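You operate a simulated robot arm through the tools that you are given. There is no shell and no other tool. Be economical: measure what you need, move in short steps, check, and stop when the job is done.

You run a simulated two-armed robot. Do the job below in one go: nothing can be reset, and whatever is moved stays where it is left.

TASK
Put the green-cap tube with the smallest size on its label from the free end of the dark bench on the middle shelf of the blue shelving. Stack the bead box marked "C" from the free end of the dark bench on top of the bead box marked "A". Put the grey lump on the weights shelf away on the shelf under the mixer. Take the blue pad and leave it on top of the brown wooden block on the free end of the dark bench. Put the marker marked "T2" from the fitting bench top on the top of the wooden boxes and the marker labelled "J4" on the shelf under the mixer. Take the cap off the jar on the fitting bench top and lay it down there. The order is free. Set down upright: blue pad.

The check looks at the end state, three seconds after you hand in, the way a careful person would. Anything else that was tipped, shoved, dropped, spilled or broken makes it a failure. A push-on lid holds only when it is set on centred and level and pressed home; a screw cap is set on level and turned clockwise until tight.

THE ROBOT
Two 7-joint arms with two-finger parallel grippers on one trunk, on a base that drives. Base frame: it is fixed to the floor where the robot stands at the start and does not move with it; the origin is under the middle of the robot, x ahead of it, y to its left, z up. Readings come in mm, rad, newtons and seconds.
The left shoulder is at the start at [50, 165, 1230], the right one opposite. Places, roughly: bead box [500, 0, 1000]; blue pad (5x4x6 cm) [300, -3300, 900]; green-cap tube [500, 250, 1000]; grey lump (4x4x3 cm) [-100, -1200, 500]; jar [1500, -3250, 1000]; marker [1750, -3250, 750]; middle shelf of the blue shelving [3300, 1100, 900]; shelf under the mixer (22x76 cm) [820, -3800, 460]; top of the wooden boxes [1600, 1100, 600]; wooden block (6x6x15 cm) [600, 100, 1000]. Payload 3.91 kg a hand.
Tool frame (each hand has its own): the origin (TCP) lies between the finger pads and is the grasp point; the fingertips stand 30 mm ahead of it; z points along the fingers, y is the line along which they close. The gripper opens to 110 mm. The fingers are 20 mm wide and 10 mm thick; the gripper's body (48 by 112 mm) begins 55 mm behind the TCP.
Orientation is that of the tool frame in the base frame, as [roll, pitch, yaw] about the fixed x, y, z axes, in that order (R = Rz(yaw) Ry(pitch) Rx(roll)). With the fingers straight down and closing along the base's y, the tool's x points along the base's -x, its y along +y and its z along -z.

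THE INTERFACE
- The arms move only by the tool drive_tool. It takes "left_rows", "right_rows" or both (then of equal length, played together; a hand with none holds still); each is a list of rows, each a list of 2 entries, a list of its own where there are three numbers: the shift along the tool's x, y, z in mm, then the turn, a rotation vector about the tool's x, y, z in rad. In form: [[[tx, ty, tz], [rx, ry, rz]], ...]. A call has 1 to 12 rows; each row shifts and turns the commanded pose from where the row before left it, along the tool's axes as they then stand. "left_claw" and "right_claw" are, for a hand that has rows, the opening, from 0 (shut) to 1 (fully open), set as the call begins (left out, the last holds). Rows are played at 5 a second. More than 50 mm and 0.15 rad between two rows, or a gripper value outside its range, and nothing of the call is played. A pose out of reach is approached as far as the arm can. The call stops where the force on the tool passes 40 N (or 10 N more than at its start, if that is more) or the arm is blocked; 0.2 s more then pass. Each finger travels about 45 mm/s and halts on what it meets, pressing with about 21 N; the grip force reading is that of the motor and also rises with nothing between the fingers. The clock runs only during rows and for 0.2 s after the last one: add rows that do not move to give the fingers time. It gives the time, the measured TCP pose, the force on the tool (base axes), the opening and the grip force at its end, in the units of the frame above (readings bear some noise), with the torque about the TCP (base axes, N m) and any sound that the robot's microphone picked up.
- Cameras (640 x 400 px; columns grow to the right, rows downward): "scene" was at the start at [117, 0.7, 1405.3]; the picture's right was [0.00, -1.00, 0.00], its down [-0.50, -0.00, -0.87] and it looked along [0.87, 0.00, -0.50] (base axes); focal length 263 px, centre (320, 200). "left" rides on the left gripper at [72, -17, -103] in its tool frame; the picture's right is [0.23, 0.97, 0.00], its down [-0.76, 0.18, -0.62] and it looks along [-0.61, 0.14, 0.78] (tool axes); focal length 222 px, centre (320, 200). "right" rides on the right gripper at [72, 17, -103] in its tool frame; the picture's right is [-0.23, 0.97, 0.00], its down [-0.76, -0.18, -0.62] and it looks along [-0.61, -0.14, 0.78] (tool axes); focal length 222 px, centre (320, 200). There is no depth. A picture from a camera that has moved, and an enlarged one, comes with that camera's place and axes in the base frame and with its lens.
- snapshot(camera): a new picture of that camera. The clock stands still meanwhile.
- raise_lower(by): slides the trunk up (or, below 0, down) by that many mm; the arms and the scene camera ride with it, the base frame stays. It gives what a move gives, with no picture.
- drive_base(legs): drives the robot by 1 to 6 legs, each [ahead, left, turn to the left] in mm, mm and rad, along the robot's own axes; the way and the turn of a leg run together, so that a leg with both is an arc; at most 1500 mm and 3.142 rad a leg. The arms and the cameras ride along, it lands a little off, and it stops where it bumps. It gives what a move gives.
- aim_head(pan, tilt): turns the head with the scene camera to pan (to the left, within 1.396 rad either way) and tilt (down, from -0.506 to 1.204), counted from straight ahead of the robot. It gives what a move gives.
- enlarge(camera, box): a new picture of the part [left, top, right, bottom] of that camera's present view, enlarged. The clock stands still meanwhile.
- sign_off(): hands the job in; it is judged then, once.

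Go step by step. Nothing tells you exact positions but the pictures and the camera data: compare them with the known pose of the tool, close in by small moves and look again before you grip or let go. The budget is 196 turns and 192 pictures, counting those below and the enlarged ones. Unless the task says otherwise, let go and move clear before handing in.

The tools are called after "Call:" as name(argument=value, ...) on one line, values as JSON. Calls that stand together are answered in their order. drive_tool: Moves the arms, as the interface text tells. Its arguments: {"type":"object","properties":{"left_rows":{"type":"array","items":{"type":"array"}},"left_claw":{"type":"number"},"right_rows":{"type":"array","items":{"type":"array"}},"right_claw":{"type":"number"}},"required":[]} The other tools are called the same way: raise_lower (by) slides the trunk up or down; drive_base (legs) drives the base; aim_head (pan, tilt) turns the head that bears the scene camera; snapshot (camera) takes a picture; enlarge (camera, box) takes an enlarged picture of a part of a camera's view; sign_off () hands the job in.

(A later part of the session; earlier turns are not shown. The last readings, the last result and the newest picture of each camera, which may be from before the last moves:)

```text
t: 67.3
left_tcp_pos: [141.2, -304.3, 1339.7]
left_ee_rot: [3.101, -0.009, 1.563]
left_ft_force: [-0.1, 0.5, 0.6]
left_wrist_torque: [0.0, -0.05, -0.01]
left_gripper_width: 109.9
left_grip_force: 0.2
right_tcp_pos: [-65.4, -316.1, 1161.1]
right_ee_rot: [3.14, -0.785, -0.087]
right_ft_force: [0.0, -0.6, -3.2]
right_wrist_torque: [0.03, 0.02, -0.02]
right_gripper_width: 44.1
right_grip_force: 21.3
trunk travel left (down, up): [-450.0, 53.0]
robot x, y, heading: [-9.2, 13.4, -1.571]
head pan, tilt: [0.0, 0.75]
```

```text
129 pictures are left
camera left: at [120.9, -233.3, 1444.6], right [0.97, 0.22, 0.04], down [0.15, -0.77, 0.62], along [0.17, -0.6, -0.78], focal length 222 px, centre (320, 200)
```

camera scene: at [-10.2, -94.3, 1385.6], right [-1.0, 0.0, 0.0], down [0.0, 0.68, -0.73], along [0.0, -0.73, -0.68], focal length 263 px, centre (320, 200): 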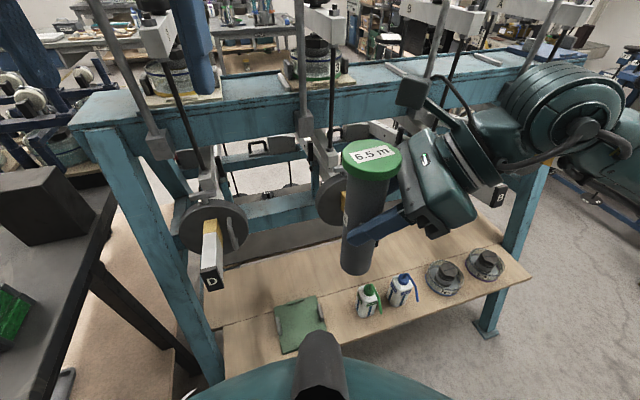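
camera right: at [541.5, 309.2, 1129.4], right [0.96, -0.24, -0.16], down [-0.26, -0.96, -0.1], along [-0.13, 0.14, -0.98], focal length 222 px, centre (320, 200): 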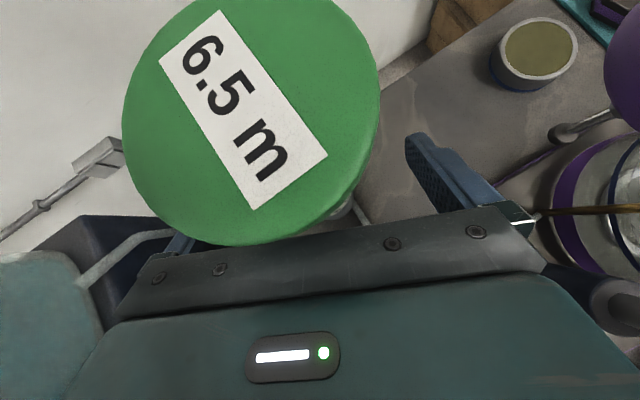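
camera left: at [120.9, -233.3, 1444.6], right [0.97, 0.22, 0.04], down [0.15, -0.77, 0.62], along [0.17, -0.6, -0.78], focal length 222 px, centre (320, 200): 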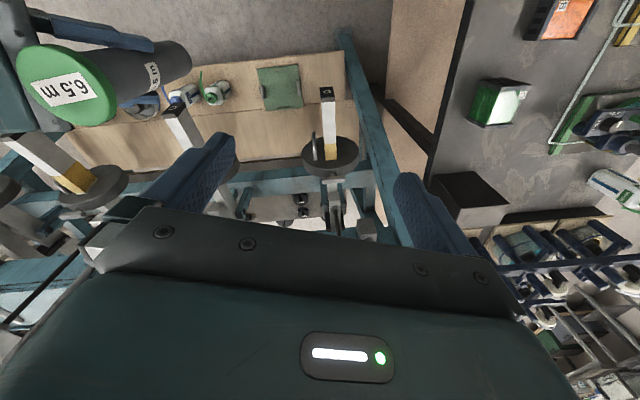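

Call:
enlarge(camera="scene", box=[210, 220, 530, 380])

Call:
enlarge(camera="left", box=[60, 40, 380, 230])

```text
2.00 times, centred on (370, 300) of scene
camera zoom: at [-10.2, -94.3, 1385.6], right [-1.0, 0.0, 0.0], down [0.0, 0.68, -0.73], along [0.0, -0.73, -0.68], focal length 526 px, centre (220, 0)
```

zoom: 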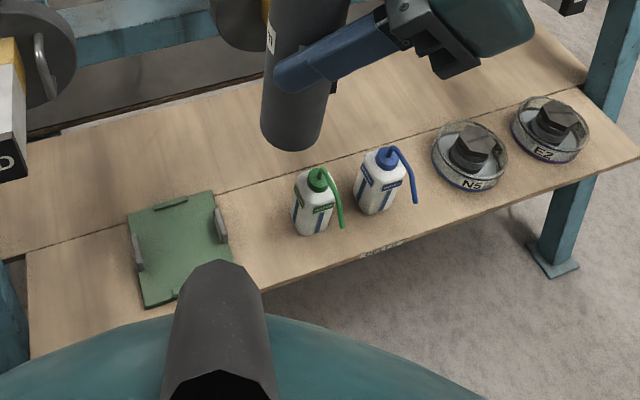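

```text
2.00 times, centred on (220, 135) of left
camera zoom: at [120.9, -233.3, 1444.6], right [0.97, 0.22, 0.04], down [0.15, -0.77, 0.62], along [0.17, -0.6, -0.78], focal length 444 px, centre (520, 330)
```

zoom: 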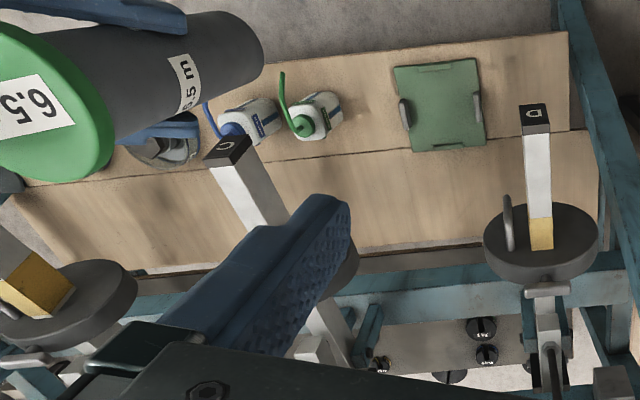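

The lump must be on the far shelf behind the frame, where the black weights are, so I'll reach it from the -y side. I'll strafe right toward the passage, facing -y.

Call:
drive_base(legs=[[50, -700, 0], [30, -650, 0]])

Call:
aim_head(pan=0.0, tilt=0.45)

Call:
snapshot(camera="scene")

Call:
aim_head(pan=0.8, tilt=0.45)

Call:
snapshot(camera="scene")

```text
t: 74.3
left_tcp_pos: [-1201.0, -383.6, 1340.7]
left_ee_rot: [3.101, -0.009, 1.548]
left_ft_force: [-0.8, 0.3, 1.0]
left_wrist_torque: [0.0, 0.01, -0.03]
left_gripper_width: 110.1
left_grip_force: 0.0
right_tcp_pos: [-1407.1, -391.5, 1160.0]
right_ee_rot: [3.141, -0.785, -0.102]
right_ft_force: [-0.3, 0.0, -3.8]
right_wrist_torque: [-0.03, 0.0, -0.01]
right_gripper_width: 43.9
right_grip_force: 21.3
trunk travel left (down, up): [-450.0, 53.0]
robot x, y, heading: [-1342.1, -57.7, -1.58]
head pan, tilt: [0.0, 0.75]
```

```text
t: 75.2
left_tcp_pos: [-1200.2, -383.3, 1339.6]
left_ee_rot: [3.1, -0.009, 1.549]
left_ft_force: [0.0, -0.6, 0.8]
left_wrist_torque: [-0.03, -0.01, 0.02]
left_gripper_width: 110.1
left_grip_force: 0.1
right_tcp_pos: [-1408.1, -391.5, 1160.7]
right_ee_rot: [-3.139, -0.786, -0.101]
right_ft_force: [-0.4, 0.2, -2.6]
right_wrist_torque: [-0.02, 0.0, -0.01]
right_gripper_width: 43.6
right_grip_force: 21.0
trunk travel left (down, up): [-450.0, 53.0]
robot x, y, heading: [-1342.5, -56.8, -1.585]
head pan, tilt: [0.0, 0.45]
```

```text
126 pictures are left
camera scene: at [-1348.8, -180.2, 1411.9], right [-1.0, 0.01, 0.0], down [0.01, 0.44, -0.9], along [-0.01, -0.9, -0.44], focal length 263 px, centre (320, 200)
```

scene: 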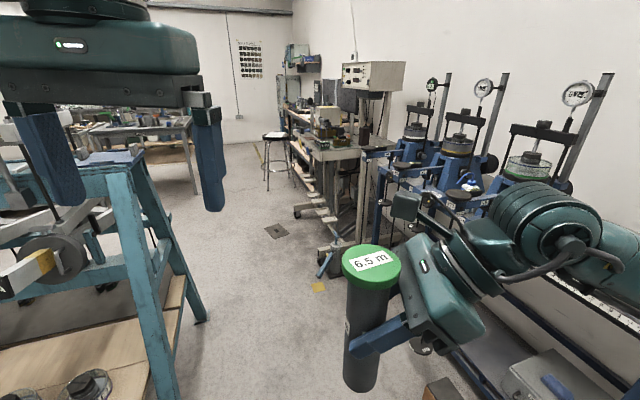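

```text
t: 76.3
left_tcp_pos: [-1200.4, -383.1, 1340.7]
left_ee_rot: [3.101, -0.009, 1.548]
left_ft_force: [-0.3, -0.9, 0.1]
left_wrist_torque: [-0.04, 0.04, 0.03]
left_gripper_width: 110.0
left_grip_force: 0.1
right_tcp_pos: [-1408.4, -392.4, 1160.0]
right_ee_rot: [-3.141, -0.784, -0.101]
right_ft_force: [0.5, 0.3, -2.6]
right_wrist_torque: [0.03, 0.04, -0.01]
right_gripper_width: 44.0
right_grip_force: 20.9
trunk travel left (down, up): [-450.0, 53.0]
robot x, y, heading: [-1345.8, -58.1, -1.584]
head pan, tilt: [0.799, 0.45]
```

```text
125 pictures are left
camera scene: at [-1282.6, -153.3, 1412.0], right [-0.71, -0.71, 0.0], down [-0.31, 0.31, -0.9], along [0.64, -0.64, -0.44], focal length 263 px, centre (320, 200)
```

scene: 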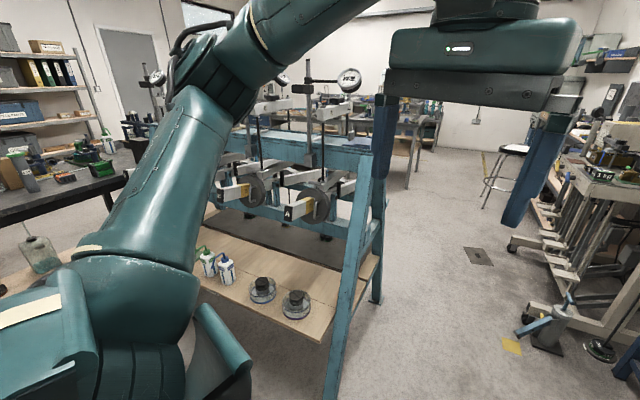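

The passage is open; a trolley foot sits at about (-1440, -1750). I'll drive ahead, drifting left to stay mid-aisle.

Call:
drive_base(legs=[[1000, 200, 0], [850, 330, 0]])

Call:
snapshot(camera="scene")

Call:
aim_head(pan=1.39, tilt=0.5)

Call:
snapshot(camera="scene")

```text
t: 85.9
left_tcp_pos: [-695.4, -2232.7, 1339.6]
left_ee_rot: [3.101, -0.009, 1.542]
left_ft_force: [0.2, 0.8, -0.2]
left_wrist_torque: [-0.01, 0.0, 0.01]
left_gripper_width: 109.8
left_grip_force: 0.1
right_tcp_pos: [-902.9, -2240.6, 1160.4]
right_ee_rot: [-3.14, -0.786, -0.108]
right_ft_force: [-0.8, 0.3, -3.2]
right_wrist_torque: [-0.03, 0.04, -0.03]
right_gripper_width: 43.7
right_grip_force: 20.5
trunk travel left (down, up): [-450.0, 53.0]
robot x, y, heading: [-837.0, -1902.0, -1.588]
head pan, tilt: [0.799, 0.45]
```

```text
124 pictures are left
camera scene: at [-776.8, -2002.4, 1412.0], right [-0.71, -0.7, 0.0], down [-0.31, 0.31, -0.9], along [0.63, -0.64, -0.44], focal length 263 px, centre (320, 200)
```

scene: 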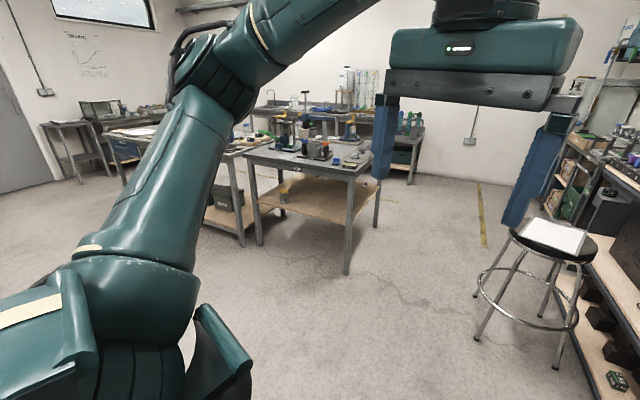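

```text
t: 86.9
left_tcp_pos: [-695.7, -2231.6, 1340.4]
left_ee_rot: [3.102, -0.009, 1.543]
left_ft_force: [-1.1, -0.2, 1.3]
left_wrist_torque: [-0.02, 0.01, 0.0]
left_gripper_width: 109.9
left_grip_force: 0.1
right_tcp_pos: [-904.1, -2240.9, 1161.3]
right_ee_rot: [-3.139, -0.786, -0.109]
right_ft_force: [-0.2, 0.7, -3.9]
right_wrist_torque: [-0.04, 0.0, -0.02]
right_gripper_width: 43.7
right_grip_force: 21.4
trunk travel left (down, up): [-450.0, 53.0]
robot x, y, heading: [-838.2, -1903.2, -1.591]
head pan, tilt: [1.389, 0.499]
```

```text
123 pictures are left
camera scene: at [-752.4, -1955.0, 1407.6], right [-0.2, -0.98, 0.0], down [-0.47, 0.1, -0.88], along [0.86, -0.18, -0.48], focal length 263 px, centre (320, 200)
```

scene: 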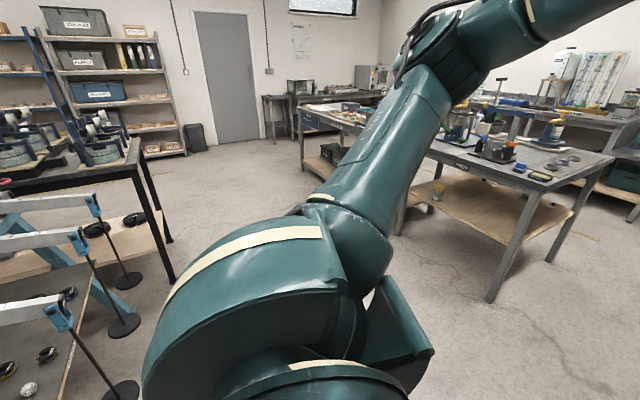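

The lump shows at about (-142, -1155, 500) on the rear shelf, but I'll deliver the tube first. I'll drive +x along the aisle toward the fitting bench to see the markers.

Call:
drive_base(legs=[[50, 1400, 0], [150, 900, 0]])

Call:
aim_head(pan=0.0, tilt=0.4)

Call:
snapshot(camera="scene")

Call:
aim_head(pan=1.2, tilt=0.4)

Call:
snapshot(camera="scene")

```text
t: 98.4
left_tcp_pos: [1646.1, -2436.7, 1338.9]
left_ee_rot: [3.102, -0.008, 1.582]
left_ft_force: [0.2, -0.1, 0.3]
left_wrist_torque: [0.01, 0.02, -0.02]
left_gripper_width: 109.8
left_grip_force: 0.0
right_tcp_pos: [1438.3, -2451.5, 1160.0]
right_ee_rot: [-3.141, -0.785, -0.068]
right_ft_force: [-0.3, -0.3, -3.0]
right_wrist_torque: [0.01, 0.05, -0.03]
right_gripper_width: 43.1
right_grip_force: 20.7
trunk travel left (down, up): [-450.0, 53.0]
robot x, y, heading: [1490.8, -2117.3, -1.546]
head pan, tilt: [1.389, 0.499]
```

```text
t: 99.9
left_tcp_pos: [1645.2, -2438.4, 1339.5]
left_ee_rot: [3.101, -0.008, 1.583]
left_ft_force: [-0.1, 0.3, -0.2]
left_wrist_torque: [0.0, 0.01, 0.05]
left_gripper_width: 109.9
left_grip_force: 0.1
right_tcp_pos: [1438.7, -2452.1, 1160.3]
right_ee_rot: [-3.141, -0.785, -0.068]
right_ft_force: [-0.1, 0.5, -3.5]
right_wrist_torque: [0.0, 0.01, -0.02]
right_gripper_width: 43.2
right_grip_force: 21.3
trunk travel left (down, up): [-450.0, 53.0]
robot x, y, heading: [1491.4, -2120.5, -1.545]
head pan, tilt: [0.0, 0.4]
```

```text
122 pictures are left
camera scene: at [1490.1, -2239.9, 1416.7], right [-1.0, -0.02, 0.0], down [-0.01, 0.39, -0.92], along [0.02, -0.92, -0.39], focal length 263 px, centre (320, 200)
```

scene: 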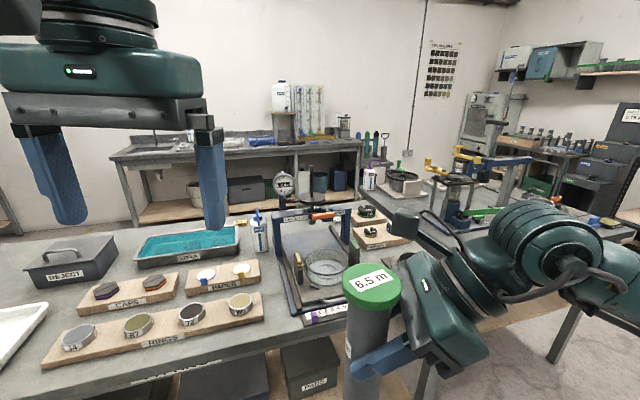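

```text
t: 101.3
left_tcp_pos: [1645.2, -2437.2, 1340.2]
left_ee_rot: [3.102, -0.008, 1.583]
left_ft_force: [0.4, -0.4, -0.4]
left_wrist_torque: [0.02, -0.02, 0.02]
left_gripper_width: 110.0
left_grip_force: 0.1
right_tcp_pos: [1438.2, -2452.9, 1160.2]
right_ee_rot: [-3.14, -0.784, -0.067]
right_ft_force: [1.0, -0.2, -2.7]
right_wrist_torque: [0.0, 0.0, 0.0]
right_gripper_width: 43.3
right_grip_force: 20.7
trunk travel left (down, up): [-450.0, 53.0]
robot x, y, heading: [1491.1, -2116.7, -1.553]
head pan, tilt: [1.201, 0.4]
```

```text
121 pictures are left
camera scene: at [1575.2, -2179.1, 1416.7], right [-0.34, -0.94, 0.0], down [-0.37, 0.13, -0.92], along [0.87, -0.32, -0.39], focal length 263 px, centre (320, 200)
```

scene: 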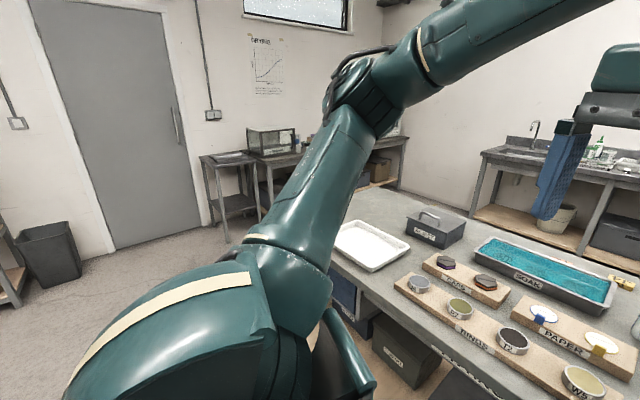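

I'm in front of the fitting bench. I'll enlarge it to identify the markers and the jar.

Call:
enlarge(camera="scene", box=[330, 230, 640, 400])

Call:
aim_head(pan=0.3, tilt=0.65)

Call:
snapshot(camera="scene")

Call:
enlarge(camera="scene", box=[180, 100, 520, 310])

```text
2.06 times, centred on (485, 315) of scene
camera zoom: at [1575.2, -2179.1, 1416.7], right [-0.34, -0.94, 0.0], down [-0.37, 0.13, -0.92], along [0.87, -0.32, -0.39], focal length 543 px, centre (-21, -37)
```

zoom: 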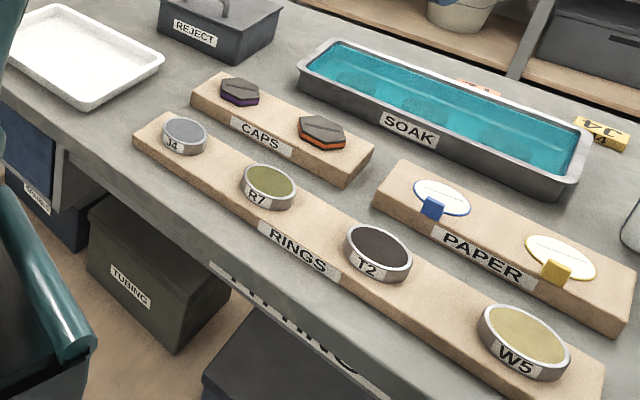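

```text
t: 102.5
left_tcp_pos: [1647.5, -2438.3, 1340.5]
left_ee_rot: [3.103, -0.007, 1.581]
left_ft_force: [0.3, -0.1, 0.6]
left_wrist_torque: [0.03, 0.02, 0.0]
left_gripper_width: 110.0
left_grip_force: 0.0
right_tcp_pos: [1438.3, -2452.4, 1159.8]
right_ee_rot: [-3.139, -0.785, -0.066]
right_ft_force: [-0.1, 0.8, -3.8]
right_wrist_torque: [-0.01, 0.02, -0.02]
right_gripper_width: 43.5
right_grip_force: 21.3
trunk travel left (down, up): [-450.0, 53.0]
robot x, y, heading: [1490.5, -2115.4, -1.551]
head pan, tilt: [0.3, 0.649]
```

```text
119 pictures are left
camera scene: at [1515.6, -2229.7, 1394.2], right [-0.95, -0.32, 0.0], down [-0.19, 0.57, -0.8], along [0.25, -0.76, -0.6], focal length 263 px, centre (320, 200)
```

scene: 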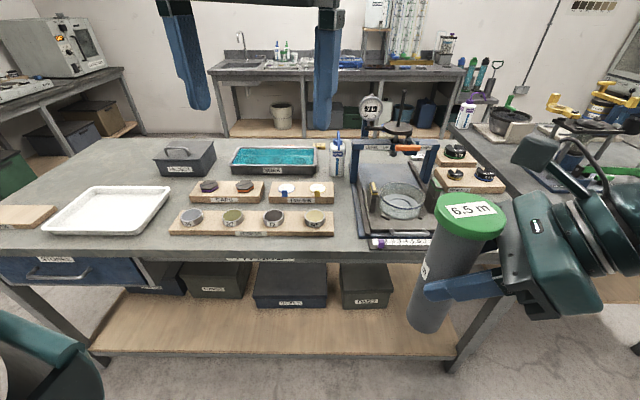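

```text
1.88 times, centred on (350, 205) of scene
camera zoom: at [1515.6, -2229.7, 1394.2], right [-0.95, -0.32, 0.0], down [-0.19, 0.57, -0.8], along [0.25, -0.76, -0.6], focal length 496 px, centre (264, 191)
```

zoom: 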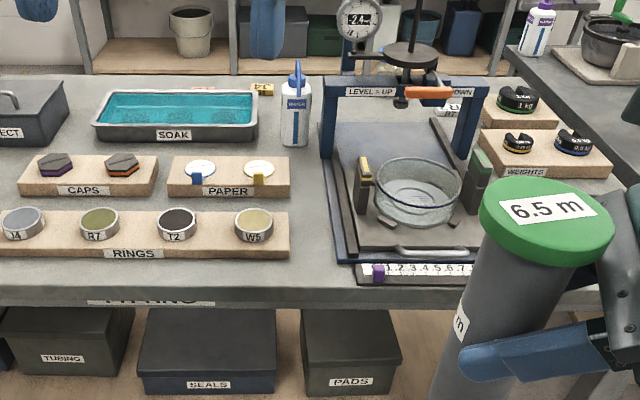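

The markers look like small tags on the bench top near the SOAK tray, distinct from the rings. I'll enlarge those.

Call:
enlarge(camera="scene", box=[290, 130, 370, 180])

Call:
enlarge(camera="scene", box=[370, 130, 470, 190])

Call:
enlarge(camera="scene", box=[200, 125, 340, 205])

```text
8.00 times, centred on (330, 155) of scene
camera zoom: at [1515.6, -2229.7, 1394.2], right [-0.95, -0.32, 0.0], down [-0.19, 0.57, -0.8], along [0.25, -0.76, -0.6], focal length 2106 px, centre (240, 560)
```

zoom: 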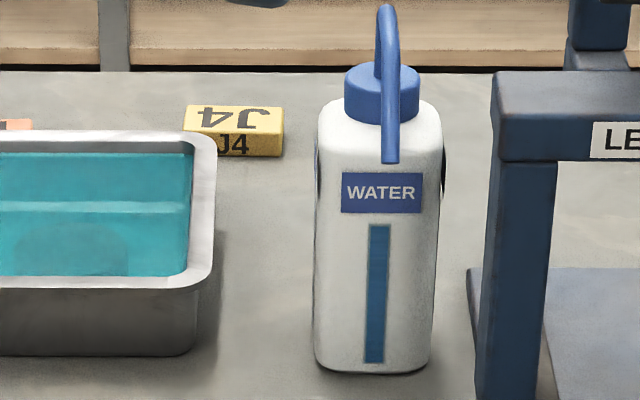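

```text
6.40 times, centred on (420, 160) of scene
camera zoom: at [1515.6, -2229.7, 1394.2], right [-0.95, -0.32, 0.0], down [-0.19, 0.57, -0.8], along [0.25, -0.76, -0.6], focal length 1685 px, centre (-320, 456)
```

zoom: 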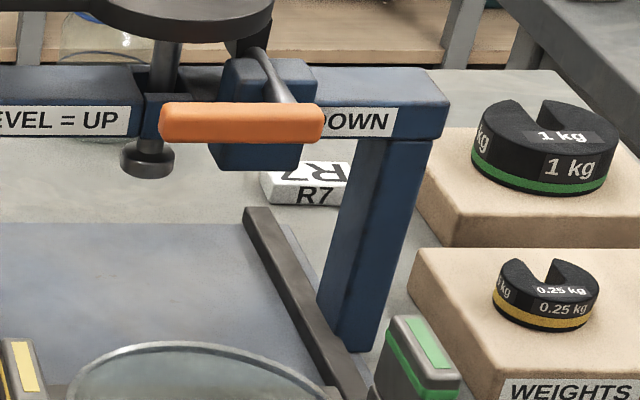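

```text
4.57 times, centred on (270, 165) of scene
camera zoom: at [1515.6, -2229.7, 1394.2], right [-0.95, -0.32, 0.0], down [-0.19, 0.57, -0.8], along [0.25, -0.76, -0.6], focal length 1203 px, centre (549, 360)
```

zoom: 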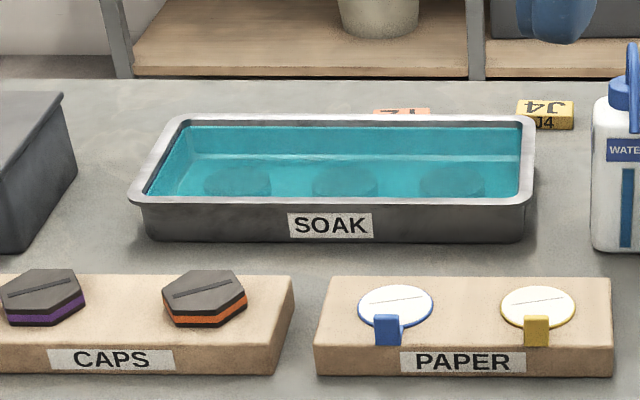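

The J4 (yellow) and an orange marker lie at the far side of the fitting bench, so I need access from behind it. I'll check the gap between the tables.

Call:
aim_head(pan=-0.5, tilt=0.45)

Call:
snapshot(camera="scene")

Call:
aim_head(pan=-1.1, tilt=0.4)

Call:
snapshot(camera="scene")

```text
t: 103.7
left_tcp_pos: [1645.7, -2437.2, 1339.6]
left_ee_rot: [3.102, -0.008, 1.584]
left_ft_force: [0.8, 1.1, 0.7]
left_wrist_torque: [0.0, 0.01, 0.05]
left_gripper_width: 109.7
left_grip_force: 0.1
right_tcp_pos: [1438.0, -2451.2, 1160.9]
right_ee_rot: [-3.141, -0.786, -0.067]
right_ft_force: [0.3, -0.1, -3.1]
right_wrist_torque: [-0.02, -0.01, 0.0]
right_gripper_width: 43.5
right_grip_force: 21.0
trunk travel left (down, up): [-450.0, 53.0]
robot x, y, heading: [1491.4, -2117.3, -1.551]
head pan, tilt: [-0.499, 0.45]
```

```text
114 pictures are left
camera scene: at [1445.9, -2228.9, 1412.0], right [-0.89, 0.46, 0.0], down [0.2, 0.39, -0.9], along [-0.41, -0.8, -0.44], focal length 263 px, centre (320, 200)
```

scene: 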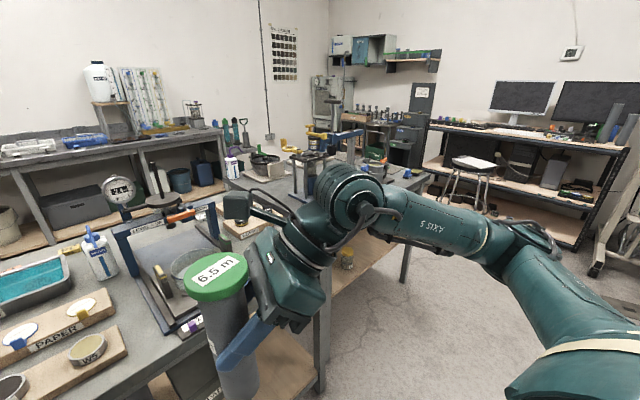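

```text
t: 104.7
left_tcp_pos: [1645.6, -2437.9, 1339.9]
left_ee_rot: [3.1, -0.007, 1.582]
left_ft_force: [0.4, 0.2, -0.9]
left_wrist_torque: [0.03, 0.02, 0.03]
left_gripper_width: 110.3
left_grip_force: 0.0
right_tcp_pos: [1437.1, -2451.4, 1161.1]
right_ee_rot: [-3.139, -0.786, -0.065]
right_ft_force: [-0.6, 0.8, -3.5]
right_wrist_torque: [-0.01, -0.01, -0.01]
right_gripper_width: 43.4
right_grip_force: 20.9
trunk travel left (down, up): [-450.0, 53.0]
robot x, y, heading: [1490.8, -2118.8, -1.554]
head pan, tilt: [-1.1, 0.4]
```

```text
113 pictures are left
camera scene: at [1406.5, -2191.1, 1416.7], right [-0.47, 0.88, 0.0], down [0.34, 0.18, -0.92], along [-0.81, -0.44, -0.39], focal length 263 px, centre (320, 200)
```

scene: 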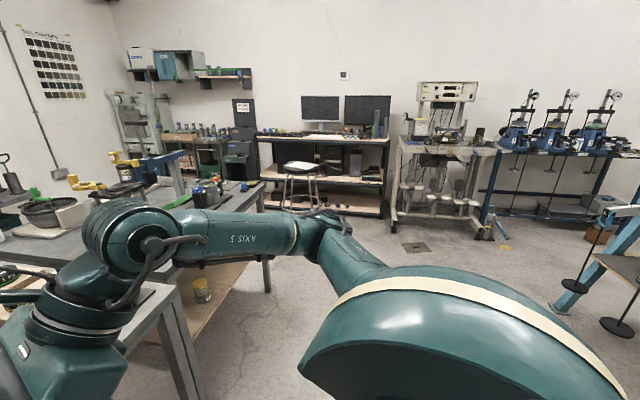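

The tables abut, so I'll deliver the tube to the blue shelving first. I'll turn to heading 0.3 and drive over there in stages.

Call:
drive_base(legs=[[0, 0, 1.85], [1000, 300, 0], [330, 700, 0]])

Call:
aim_head(pan=0.6, tilt=0.35)

Call:
snapshot(camera="scene")

```text
t: 118.1
left_tcp_pos: [2807.6, -605.6, 1340.2]
left_ee_rot: [3.101, -0.008, -2.912]
left_ft_force: [0.8, 0.2, 0.1]
left_wrist_torque: [-0.02, -0.03, 0.03]
left_gripper_width: 109.9
left_grip_force: 0.1
right_tcp_pos: [2866.7, -804.3, 1161.6]
right_ee_rot: [-3.139, -0.785, 1.722]
right_ft_force: [0.2, -0.1, -3.6]
right_wrist_torque: [-0.02, -0.03, -0.03]
right_gripper_width: 43.0
right_grip_force: 20.8
trunk travel left (down, up): [-450.0, 53.0]
robot x, y, heading: [2527.4, -825.3, 0.237]
head pan, tilt: [-1.1, 0.4]
```

```text
t: 119.8
left_tcp_pos: [2807.2, -604.7, 1339.6]
left_ee_rot: [3.102, -0.008, -2.915]
left_ft_force: [-0.3, -0.1, 0.2]
left_wrist_torque: [0.0, 0.01, -0.01]
left_gripper_width: 109.9
left_grip_force: 0.1
right_tcp_pos: [2866.2, -804.3, 1160.4]
right_ee_rot: [-3.139, -0.786, 1.719]
right_ft_force: [0.4, 0.6, -3.5]
right_wrist_torque: [-0.04, 0.01, -0.01]
right_gripper_width: 42.9
right_grip_force: 20.6
trunk travel left (down, up): [-450.0, 53.0]
robot x, y, heading: [2527.5, -825.4, 0.239]
head pan, tilt: [0.6, 0.351]
```

```text
112 pictures are left
camera scene: at [2616.4, -749.0, 1421.2], right [0.74, -0.67, 0.0], down [-0.23, -0.26, -0.94], along [0.63, 0.7, -0.34], focal length 263 px, centre (320, 200)
```

scene: 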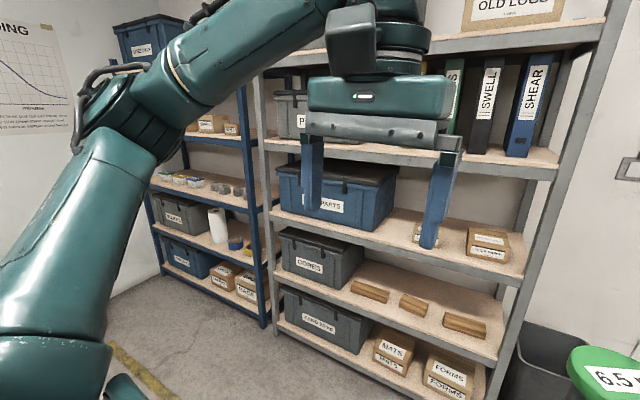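

The blue shelving front runs from about (3254, 510) to (2945, 1757), facing heading 0.24. I'll move in front of it, staying about 600 mm off.

Call:
drive_base(legs=[[212, 812, 0], [150, 790, 0]])

Call:
aim_head(pan=0.0, tilt=0.5)

Call:
snapshot(camera="scene")

```text
t: 128.2
left_tcp_pos: [2774.9, 1037.8, 1340.3]
left_ee_rot: [3.1, -0.007, -2.912]
left_ft_force: [0.1, -0.4, 0.1]
left_wrist_torque: [0.02, -0.03, 0.01]
left_gripper_width: 110.0
left_grip_force: 0.1
right_tcp_pos: [2833.2, 838.5, 1159.9]
right_ee_rot: [-3.141, -0.786, 1.722]
right_ft_force: [0.3, 0.0, -3.9]
right_wrist_torque: [-0.04, 0.0, 0.02]
right_gripper_width: 42.8
right_grip_force: 20.2
trunk travel left (down, up): [-450.0, 53.0]
robot x, y, heading: [2497.4, 814.3, 0.24]
head pan, tilt: [0.6, 0.351]
```

```text
t: 129.2
left_tcp_pos: [2774.1, 1036.8, 1341.2]
left_ee_rot: [3.102, -0.008, -2.91]
left_ft_force: [-0.1, -0.6, -0.9]
left_wrist_torque: [-0.02, 0.01, -0.01]
left_gripper_width: 109.8
left_grip_force: 0.1
right_tcp_pos: [2834.3, 837.8, 1160.5]
right_ee_rot: [-3.14, -0.787, 1.723]
right_ft_force: [-0.6, -0.4, -4.1]
right_wrist_torque: [0.0, -0.01, -0.01]
right_gripper_width: 42.7
right_grip_force: 21.1
trunk travel left (down, up): [-450.0, 53.0]
robot x, y, heading: [2497.8, 817.9, 0.241]
head pan, tilt: [0.0, 0.499]
```

```text
111 pictures are left
camera scene: at [2610.5, 845.6, 1407.6], right [0.24, -0.97, 0.0], down [-0.46, -0.11, -0.88], along [0.85, 0.21, -0.48], focal length 263 px, centre (320, 200)
```

scene: 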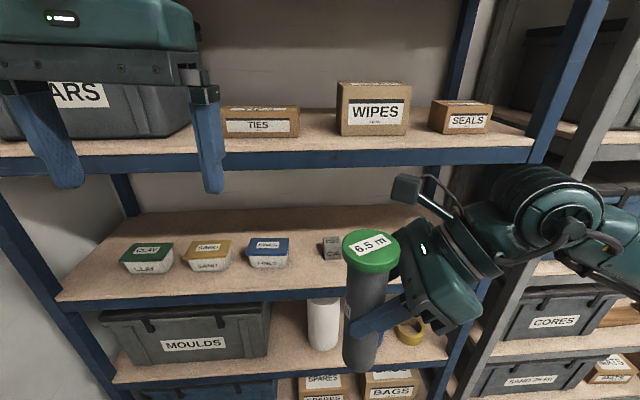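

The middle shelf holds tubs on its left and free space near the tube's side. I'll back up, extend the arm, and swing the hand to point into the shelf, keeping the tube upright.

Call:
drive_base(legs=[[-200, 0, 0]])

Call:
drive_tool(right_rows=[[[2.5, 39.8, 2.5], [0, 0, 0]], [[2.5, 39.8, 2.5], [0, 0, 0]], [[2.5, 39.8, 2.5], [0, 0, 0]], [[2.5, 39.8, 2.5], [0, 0, 0]], [[2.5, 39.8, 2.5], [0, 0, 0]], [[0, 0, 0], [-0.094, 0, 0.094]], [[0, 0, 0], [-0.094, 0, 0.094]], [[0, 0, 0], [-0.094, 0, 0.094]], [[0, 0, 0], [0, 0, 0]]])

Call:
drive_tool(right_rows=[[[0, 0, 0], [-0.094, 0, 0.094]], [[0, 0, 0], [-0.094, 0, 0.094]], [[0, 0, 0], [-0.094, 0, 0.094]], [[0, 0, 0], [-0.094, 0, 0.094]], [[0, 0, 0], [-0.094, 0, 0.094]], [[0, 0, 0], [-0.094, 0, 0.094]], [[0, 0, 0], [0, 0, 0]]])

Call:
snapshot(camera="scene")

```text
t: 130.8
left_tcp_pos: [2584.9, 990.8, 1339.5]
left_ee_rot: [3.102, -0.008, -2.914]
left_ft_force: [-0.3, -0.4, -0.1]
left_wrist_torque: [0.02, -0.03, 0.0]
left_gripper_width: 110.0
left_grip_force: 0.1
right_tcp_pos: [2643.1, 790.3, 1161.7]
right_ee_rot: [3.141, -0.784, 1.718]
right_ft_force: [-0.2, 0.2, -3.2]
right_wrist_torque: [0.0, -0.04, -0.04]
right_gripper_width: 42.9
right_grip_force: 21.1
trunk travel left (down, up): [-450.0, 53.0]
robot x, y, heading: [2303.1, 770.1, 0.237]
head pan, tilt: [0.0, 0.499]
```

```text
t: 132.8
left_tcp_pos: [2586.0, 991.1, 1340.0]
left_ee_rot: [3.102, -0.008, -2.915]
left_ft_force: [0.5, -0.3, -0.2]
left_wrist_torque: [0.01, 0.04, -0.02]
left_gripper_width: 110.0
left_grip_force: 0.2
right_tcp_pos: [2838.5, 838.4, 1160.3]
right_ee_rot: [-3.139, -0.785, 1.319]
right_ft_force: [-0.7, 0.1, -2.7]
right_wrist_torque: [-0.04, 0.0, -0.01]
right_gripper_width: 42.7
right_grip_force: 21.0
trunk travel left (down, up): [-450.0, 53.0]
robot x, y, heading: [2309.3, 770.1, 0.236]
head pan, tilt: [0.0, 0.499]
```

```text
t: 134.4
left_tcp_pos: [2584.1, 989.6, 1339.6]
left_ee_rot: [3.101, -0.009, -2.914]
left_ft_force: [0.1, -0.5, -0.3]
left_wrist_torque: [-0.02, -0.02, -0.01]
left_gripper_width: 110.1
left_grip_force: 0.0
right_tcp_pos: [2838.2, 835.9, 1160.4]
right_ee_rot: [-3.141, -0.786, 0.518]
right_ft_force: [0.1, 0.2, -3.9]
right_wrist_torque: [0.03, 0.01, 0.02]
right_gripper_width: 42.7
right_grip_force: 21.2
trunk travel left (down, up): [-450.0, 53.0]
robot x, y, heading: [2305.2, 770.6, 0.244]
head pan, tilt: [0.0, 0.499]
```

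```text
110 pictures are left
camera scene: at [2421.0, 798.8, 1407.5], right [0.23, -0.97, 0.0], down [-0.47, -0.11, -0.88], along [0.85, 0.2, -0.48], focal length 263 px, centre (320, 200)
```

scene: 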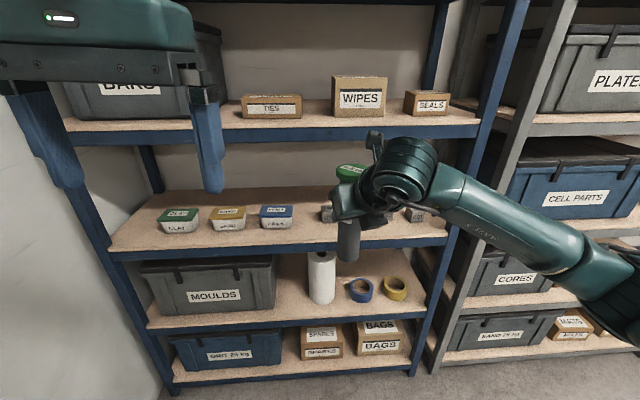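

Call:
enlarge(camera="scene", box=[240, 150, 480, 280])

Call:
snapshot(camera="right")

```text
2.67 times, centred on (360, 215) of scene
camera zoom: at [2421.0, 798.8, 1407.5], right [0.23, -0.97, 0.0], down [-0.47, -0.11, -0.88], along [0.85, 0.2, -0.48], focal length 702 px, centre (213, 160)
```

zoom: 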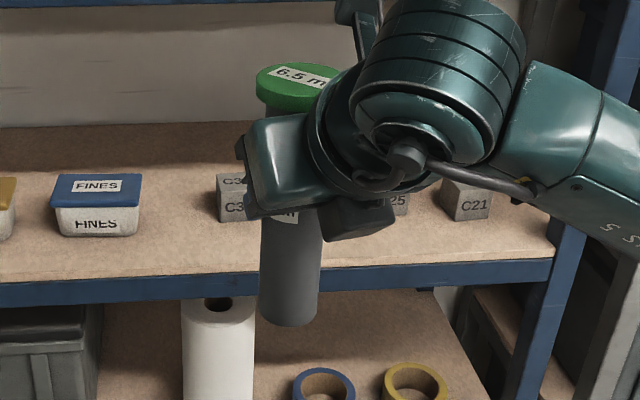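

```text
108 pictures are left
camera right: at [2827.8, 811.4, 1283.7], right [0.34, -0.93, -0.16], down [-0.94, -0.33, -0.1], along [0.04, 0.18, -0.98], focal length 222 px, centre (320, 200)
```

right: 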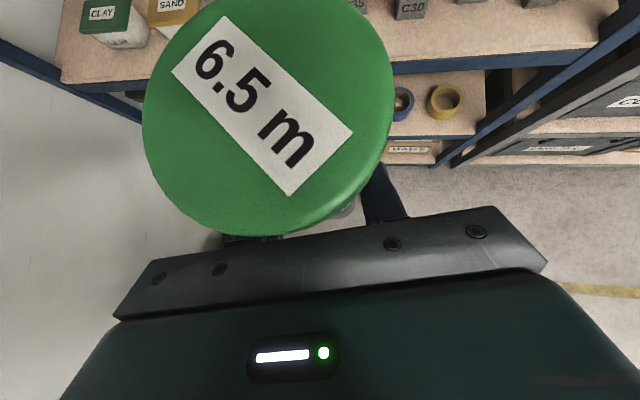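

Blocks C3x to C21 stand about 130 mm in from the front edge. I'll set the tube in front of the gap beside FINES, about 70 mm in. I'll lower to pass under the upper shelf, then drive in most of the way.

Call:
drive_tool(right_rows=[[[-24.7, 0, 24.7], [0, 0, 0]], [[-24.7, 0, 24.7], [0, 0, 0]], [[-24.7, 0, 24.7], [0, 0, 0]], [[0, 0, 0], [0, 0, 0]]])

Call:
drive_base(legs=[[210, 105, 0]])

Call:
snapshot(camera="right")

Call:
snapshot(camera="scene")

```text
t: 135.4
left_tcp_pos: [2585.1, 990.3, 1340.6]
left_ee_rot: [3.101, -0.007, -2.913]
left_ft_force: [0.4, -0.7, -0.2]
left_wrist_torque: [-0.01, 0.03, 0.01]
left_gripper_width: 110.0
left_grip_force: 0.0
right_tcp_pos: [2836.7, 836.4, 1056.3]
right_ee_rot: [3.14, -0.784, 0.521]
right_ft_force: [0.1, 0.5, -2.2]
right_wrist_torque: [-0.01, 0.01, 0.0]
right_gripper_width: 42.7
right_grip_force: 21.0
trunk travel left (down, up): [-450.0, 53.0]
robot x, y, heading: [2305.8, 768.8, 0.233]
head pan, tilt: [0.0, 0.499]
```

```text
t: 136.8
left_tcp_pos: [2711.3, 1095.5, 1338.4]
left_ee_rot: [3.102, -0.01, -2.92]
left_ft_force: [-0.1, 0.6, -1.3]
left_wrist_torque: [0.01, 0.02, 0.01]
left_gripper_width: 110.0
left_grip_force: 0.1
right_tcp_pos: [2960.5, 941.7, 1054.1]
right_ee_rot: [3.14, -0.776, 0.521]
right_ft_force: [0.0, 0.0, -2.9]
right_wrist_torque: [-0.04, 0.04, -0.01]
right_gripper_width: 42.9
right_grip_force: 21.4
trunk travel left (down, up): [-450.0, 53.0]
robot x, y, heading: [2429.7, 872.4, 0.234]
head pan, tilt: [0.0, 0.499]
stopped in leg 1: the robot was blocked; the commanded pose is now the measured one
```

```text
107 pictures are left
camera right: at [2952.1, 915.9, 1177.3], right [0.34, -0.93, -0.16], down [-0.94, -0.33, -0.09], along [0.03, 0.18, -0.98], focal length 222 px, centre (320, 200)
```

right: 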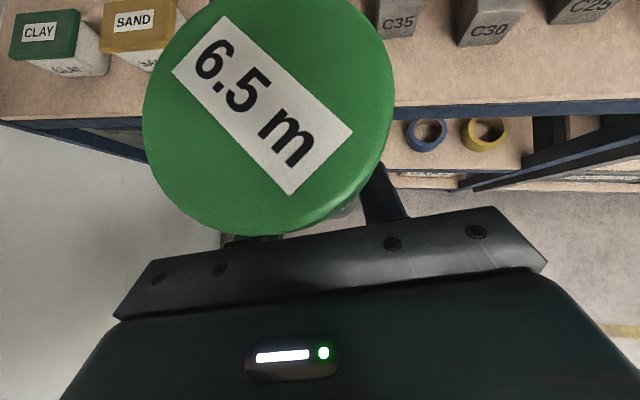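

```text
106 pictures are left
camera scene: at [2547.2, 905.1, 1407.0], right [0.23, -0.97, 0.0], down [-0.47, -0.11, -0.88], along [0.85, 0.2, -0.48], focal length 263 px, centre (320, 200)
```

scene: 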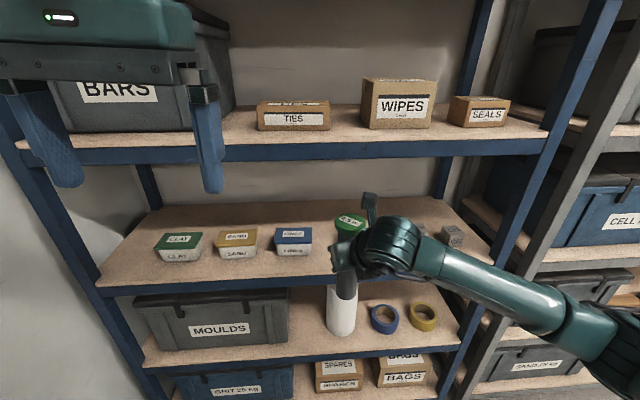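

The base stopped early. I'll look down in front of the base to see what it met.

Call:
aim_head(pan=0.0, tilt=1.2)

Call:
snapshot(camera="scene")

Call:
aim_head(pan=1.1, tilt=0.6)

Call:
snapshot(camera="scene")

```text
t: 137.9
left_tcp_pos: [2708.1, 1092.9, 1340.4]
left_ee_rot: [3.101, -0.008, -2.921]
left_ft_force: [0.3, -0.4, -0.3]
left_wrist_torque: [0.0, 0.02, 0.01]
left_gripper_width: 110.2
left_grip_force: 0.1
right_tcp_pos: [2959.5, 939.6, 1055.2]
right_ee_rot: [-3.14, -0.782, 0.52]
right_ft_force: [-0.4, -0.6, -3.7]
right_wrist_torque: [-0.02, 0.04, 0.0]
right_gripper_width: 42.8
right_grip_force: 20.8
trunk travel left (down, up): [-450.0, 53.0]
robot x, y, heading: [2426.6, 872.6, 0.228]
head pan, tilt: [0.0, 1.201]
```

```text
105 pictures are left
camera scene: at [2509.7, 894.8, 1353.9], right [0.23, -0.97, 0.0], down [-0.91, -0.22, -0.36], along [0.35, 0.08, -0.93], focal length 263 px, centre (320, 200)
```

scene: 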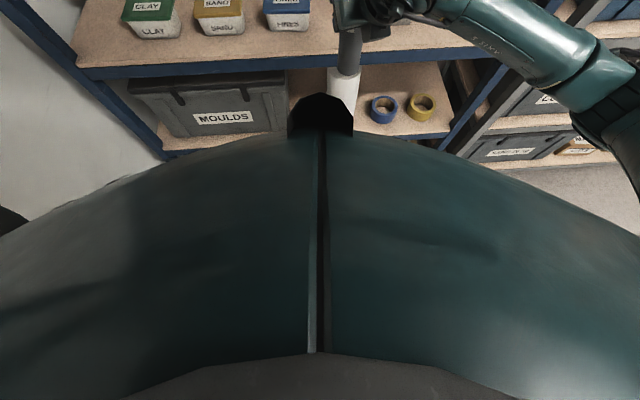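

```text
t: 139.2
left_tcp_pos: [2708.0, 1093.1, 1340.2]
left_ee_rot: [3.101, -0.008, -2.92]
left_ft_force: [0.3, 0.0, 1.0]
left_wrist_torque: [0.05, -0.04, 0.01]
left_gripper_width: 110.0
left_grip_force: 0.0
right_tcp_pos: [2959.0, 940.1, 1055.6]
right_ee_rot: [3.141, -0.783, 0.52]
right_ft_force: [0.3, -0.4, -4.0]
right_wrist_torque: [0.04, 0.02, 0.02]
right_gripper_width: 42.8
right_grip_force: 21.3
trunk travel left (down, up): [-450.0, 53.0]
robot x, y, heading: [2426.1, 870.8, 0.226]
head pan, tilt: [1.1, 0.6]
```

```text
104 pictures are left
camera scene: at [2476.3, 967.8, 1398.4], right [0.97, -0.24, 0.0], down [-0.13, -0.55, -0.82], along [0.2, 0.8, -0.57], focal length 263 px, centre (320, 200)
```

scene: 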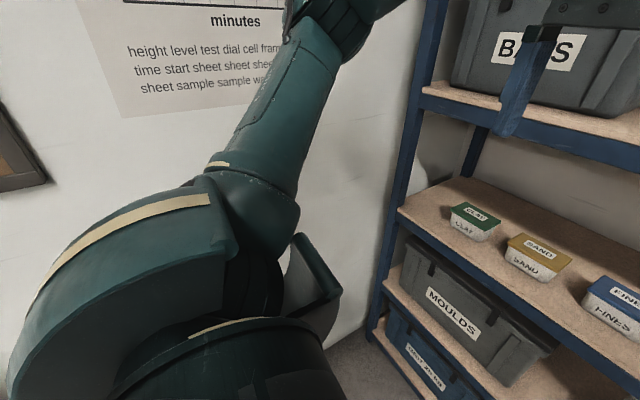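

The left arm touched the wall beside the shelving, so I'll shift right a little while moving ahead, then finish with the arm.

Call:
drive_base(legs=[[0, -60, 0], [95, 0, 0]])

Call:
aim_head(pan=-0.1, tilt=0.55)

Call:
snapshot(camera="scene")

```text
t: 140.9
left_tcp_pos: [2815.2, 1058.0, 1341.1]
left_ee_rot: [3.102, -0.008, -2.922]
left_ft_force: [0.9, -0.3, -0.6]
left_wrist_torque: [0.0, 0.0, -0.01]
left_gripper_width: 110.0
left_grip_force: 0.0
right_tcp_pos: [3065.7, 903.8, 1055.0]
right_ee_rot: [-3.141, -0.781, 0.52]
right_ft_force: [-0.4, 1.2, -2.2]
right_wrist_torque: [-0.07, -0.03, 0.01]
right_gripper_width: 42.6
right_grip_force: 20.9
trunk travel left (down, up): [-450.0, 53.0]
robot x, y, heading: [2535.6, 837.6, 0.234]
head pan, tilt: [1.1, 0.6]
```

```text
t: 142.3
left_tcp_pos: [2814.3, 1057.9, 1340.8]
left_ee_rot: [3.102, -0.005, -2.92]
left_ft_force: [-0.4, 0.5, -1.2]
left_wrist_torque: [0.0, 0.03, -0.02]
left_gripper_width: 110.0
left_grip_force: 0.2
right_tcp_pos: [3066.3, 903.9, 1056.2]
right_ee_rot: [-3.141, -0.782, 0.52]
right_ft_force: [-0.3, 0.5, -3.0]
right_wrist_torque: [-0.04, 0.0, 0.01]
right_gripper_width: 42.8
right_grip_force: 20.5
trunk travel left (down, up): [-450.0, 53.0]
robot x, y, heading: [2533.5, 840.2, 0.24]
head pan, tilt: [-0.099, 0.55]
```

```text
103 pictures are left
camera scene: at [2650.5, 858.0, 1402.9], right [0.13, -0.99, 0.0], down [-0.52, -0.07, -0.85], along [0.84, 0.11, -0.52], focal length 263 px, centre (320, 200)
```

scene: 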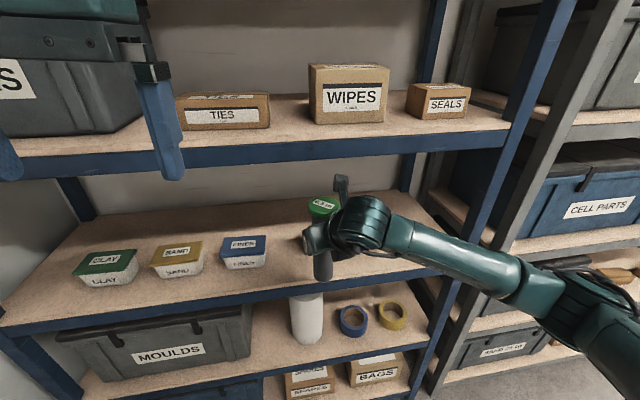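

I'll move the tube 59 mm further in over the shelf and check from the hand camera.

Call:
drive_tool(right_rows=[[[20, 8.2, 20], [0, 0, 0]], [[20, 8.2, 20], [0, 0, 0]], [[0, 0, 0], [0, 0, 0]]])

Call:
snapshot(camera="right")

Call:
enlarge(camera="scene", box=[210, 140, 450, 330])

```text
t: 143.1
left_tcp_pos: [2813.6, 1057.4, 1341.1]
left_ee_rot: [3.102, -0.007, -2.918]
left_ft_force: [-0.2, 0.6, -0.6]
left_wrist_torque: [0.01, 0.0, -0.03]
left_gripper_width: 109.8
left_grip_force: 0.0
right_tcp_pos: [3124.5, 916.4, 1056.1]
right_ee_rot: [-3.141, -0.783, 0.521]
right_ft_force: [-0.4, -0.2, -3.6]
right_wrist_torque: [-0.02, 0.05, 0.01]
right_gripper_width: 42.8
right_grip_force: 21.2
trunk travel left (down, up): [-450.0, 53.0]
robot x, y, heading: [2535.3, 839.7, 0.233]
head pan, tilt: [-0.099, 0.55]
```

```text
102 pictures are left
camera right: at [3114.6, 891.5, 1180.4], right [0.34, -0.93, -0.16], down [-0.94, -0.33, -0.1], along [0.03, 0.18, -0.98], focal length 222 px, centre (320, 200)
```

right: 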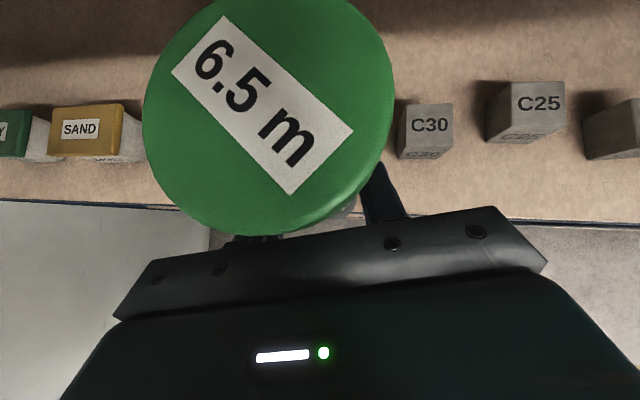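

```text
2.11 times, centred on (330, 235) of scene
camera zoom: at [2650.4, 857.8, 1403.0], right [0.13, -0.99, 0.0], down [-0.52, -0.07, -0.85], along [0.84, 0.11, -0.52], focal length 554 px, centre (299, 126)
```

zoom: 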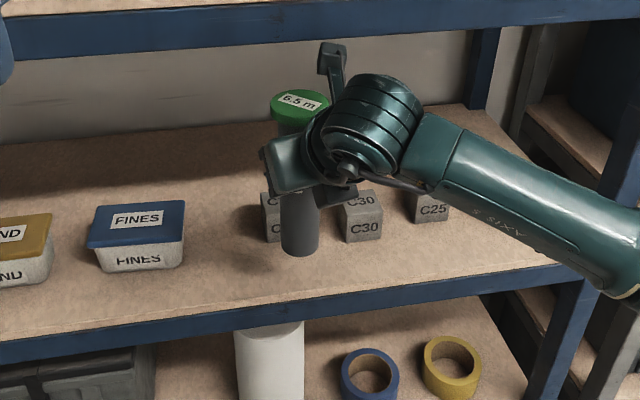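

The tube would land near the front edge, so I'll go 22 mm deeper, then lower to just above the shelf.

Call:
drive_tool(right_rows=[[[15, 6, 15], [0, 0, 0]], [[-15, 0, 15], [0, 0, 0]], [[-15, 0, 15], [0, 0, 0]], [[0, 0, 0], [0, 0, 0]]])

Call:
enlarge(camera="scene", box=[210, 140, 450, 330])

```text
t: 144.1
left_tcp_pos: [2813.8, 1057.0, 1341.2]
left_ee_rot: [3.102, -0.008, -2.923]
left_ft_force: [0.2, 0.2, -0.3]
left_wrist_torque: [0.01, 0.03, 0.0]
left_gripper_width: 110.0
left_grip_force: 0.0
right_tcp_pos: [3143.2, 924.4, 1012.7]
right_ee_rot: [-3.141, -0.783, 0.519]
right_ft_force: [-0.7, 0.3, -2.9]
right_wrist_torque: [-0.02, 0.02, 0.07]
right_gripper_width: 42.7
right_grip_force: 21.1
trunk travel left (down, up): [-450.0, 53.0]
robot x, y, heading: [2534.5, 840.8, 0.232]
head pan, tilt: [-0.099, 0.55]
```

```text
2.11 times, centred on (330, 235) of scene
camera zoom: at [2650.4, 857.9, 1403.0], right [0.13, -0.99, 0.0], down [-0.52, -0.07, -0.85], along [0.84, 0.11, -0.52], focal length 554 px, centre (299, 126)
```

zoom: 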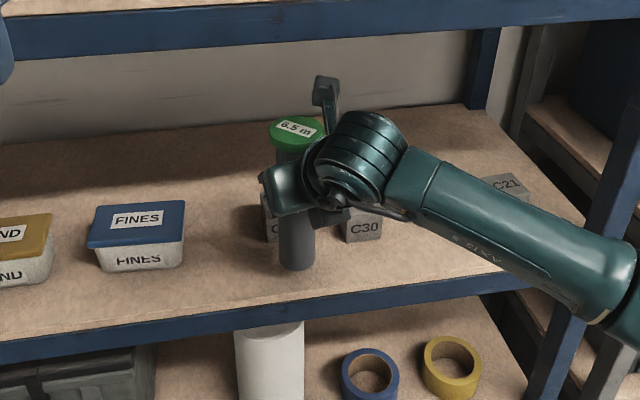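

Call:
drive_tool(right_rows=[[[-2.1, 0, 2.1], [0, 0, 0]], [[-2.1, 0, 2.1], [0, 0, 0]], [[-2.1, 0, 2.1], [0, 0, 0]], [[0, 0, 0], [0, 0, 0]]])

Call:
drive_tool(right_rows=[[[-1.4, 0, 1.4], [0, 0, 0]], [[-1.4, 0, 1.4], [0, 0, 0]], [[0, 0, 0], [0, 0, 0]]])

Call:
enlarge(camera="scene", box=[270, 180, 390, 290])

```text
t: 145.1
left_tcp_pos: [2815.2, 1057.5, 1339.5]
left_ee_rot: [3.101, -0.009, -2.921]
left_ft_force: [-0.7, 0.7, -0.3]
left_wrist_torque: [0.0, 0.01, -0.03]
left_gripper_width: 110.1
left_grip_force: 0.1
right_tcp_pos: [3144.2, 922.9, 1004.4]
right_ee_rot: [-3.141, -0.784, 0.52]
right_ft_force: [-0.8, -0.7, -3.3]
right_wrist_torque: [-0.01, 0.03, 0.01]
right_gripper_width: 42.5
right_grip_force: 21.1
trunk travel left (down, up): [-450.0, 53.0]
robot x, y, heading: [2536.3, 837.5, 0.232]
head pan, tilt: [-0.099, 0.55]
```

```text
t: 145.9
left_tcp_pos: [2813.2, 1057.3, 1340.2]
left_ee_rot: [3.101, -0.007, -2.919]
left_ft_force: [0.2, -1.1, -0.7]
left_wrist_torque: [-0.05, 0.0, 0.0]
left_gripper_width: 110.0
left_grip_force: 0.0
right_tcp_pos: [3144.6, 922.7, 999.2]
right_ee_rot: [3.14, -0.781, 0.521]
right_ft_force: [-0.1, 0.5, -3.8]
right_wrist_torque: [-0.01, -0.01, -0.03]
right_gripper_width: 42.7
right_grip_force: 21.2
trunk travel left (down, up): [-450.0, 53.0]
robot x, y, heading: [2534.8, 840.0, 0.234]
head pan, tilt: [-0.099, 0.55]
```

```text
3.64 times, centred on (330, 235) of scene
camera zoom: at [2650.6, 858.0, 1402.9], right [0.13, -0.99, 0.0], down [-0.52, -0.07, -0.85], along [0.84, 0.11, -0.52], focal length 957 px, centre (284, 73)
```

zoom: 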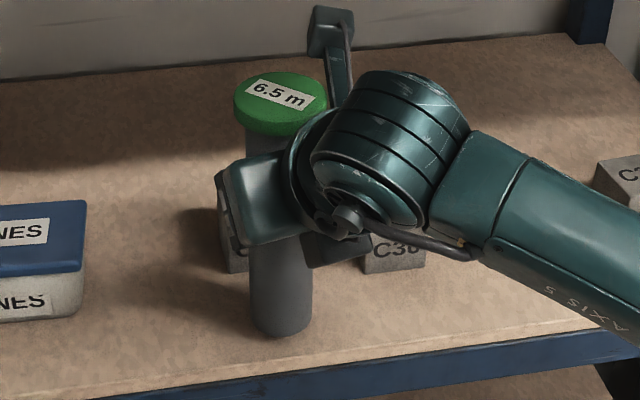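

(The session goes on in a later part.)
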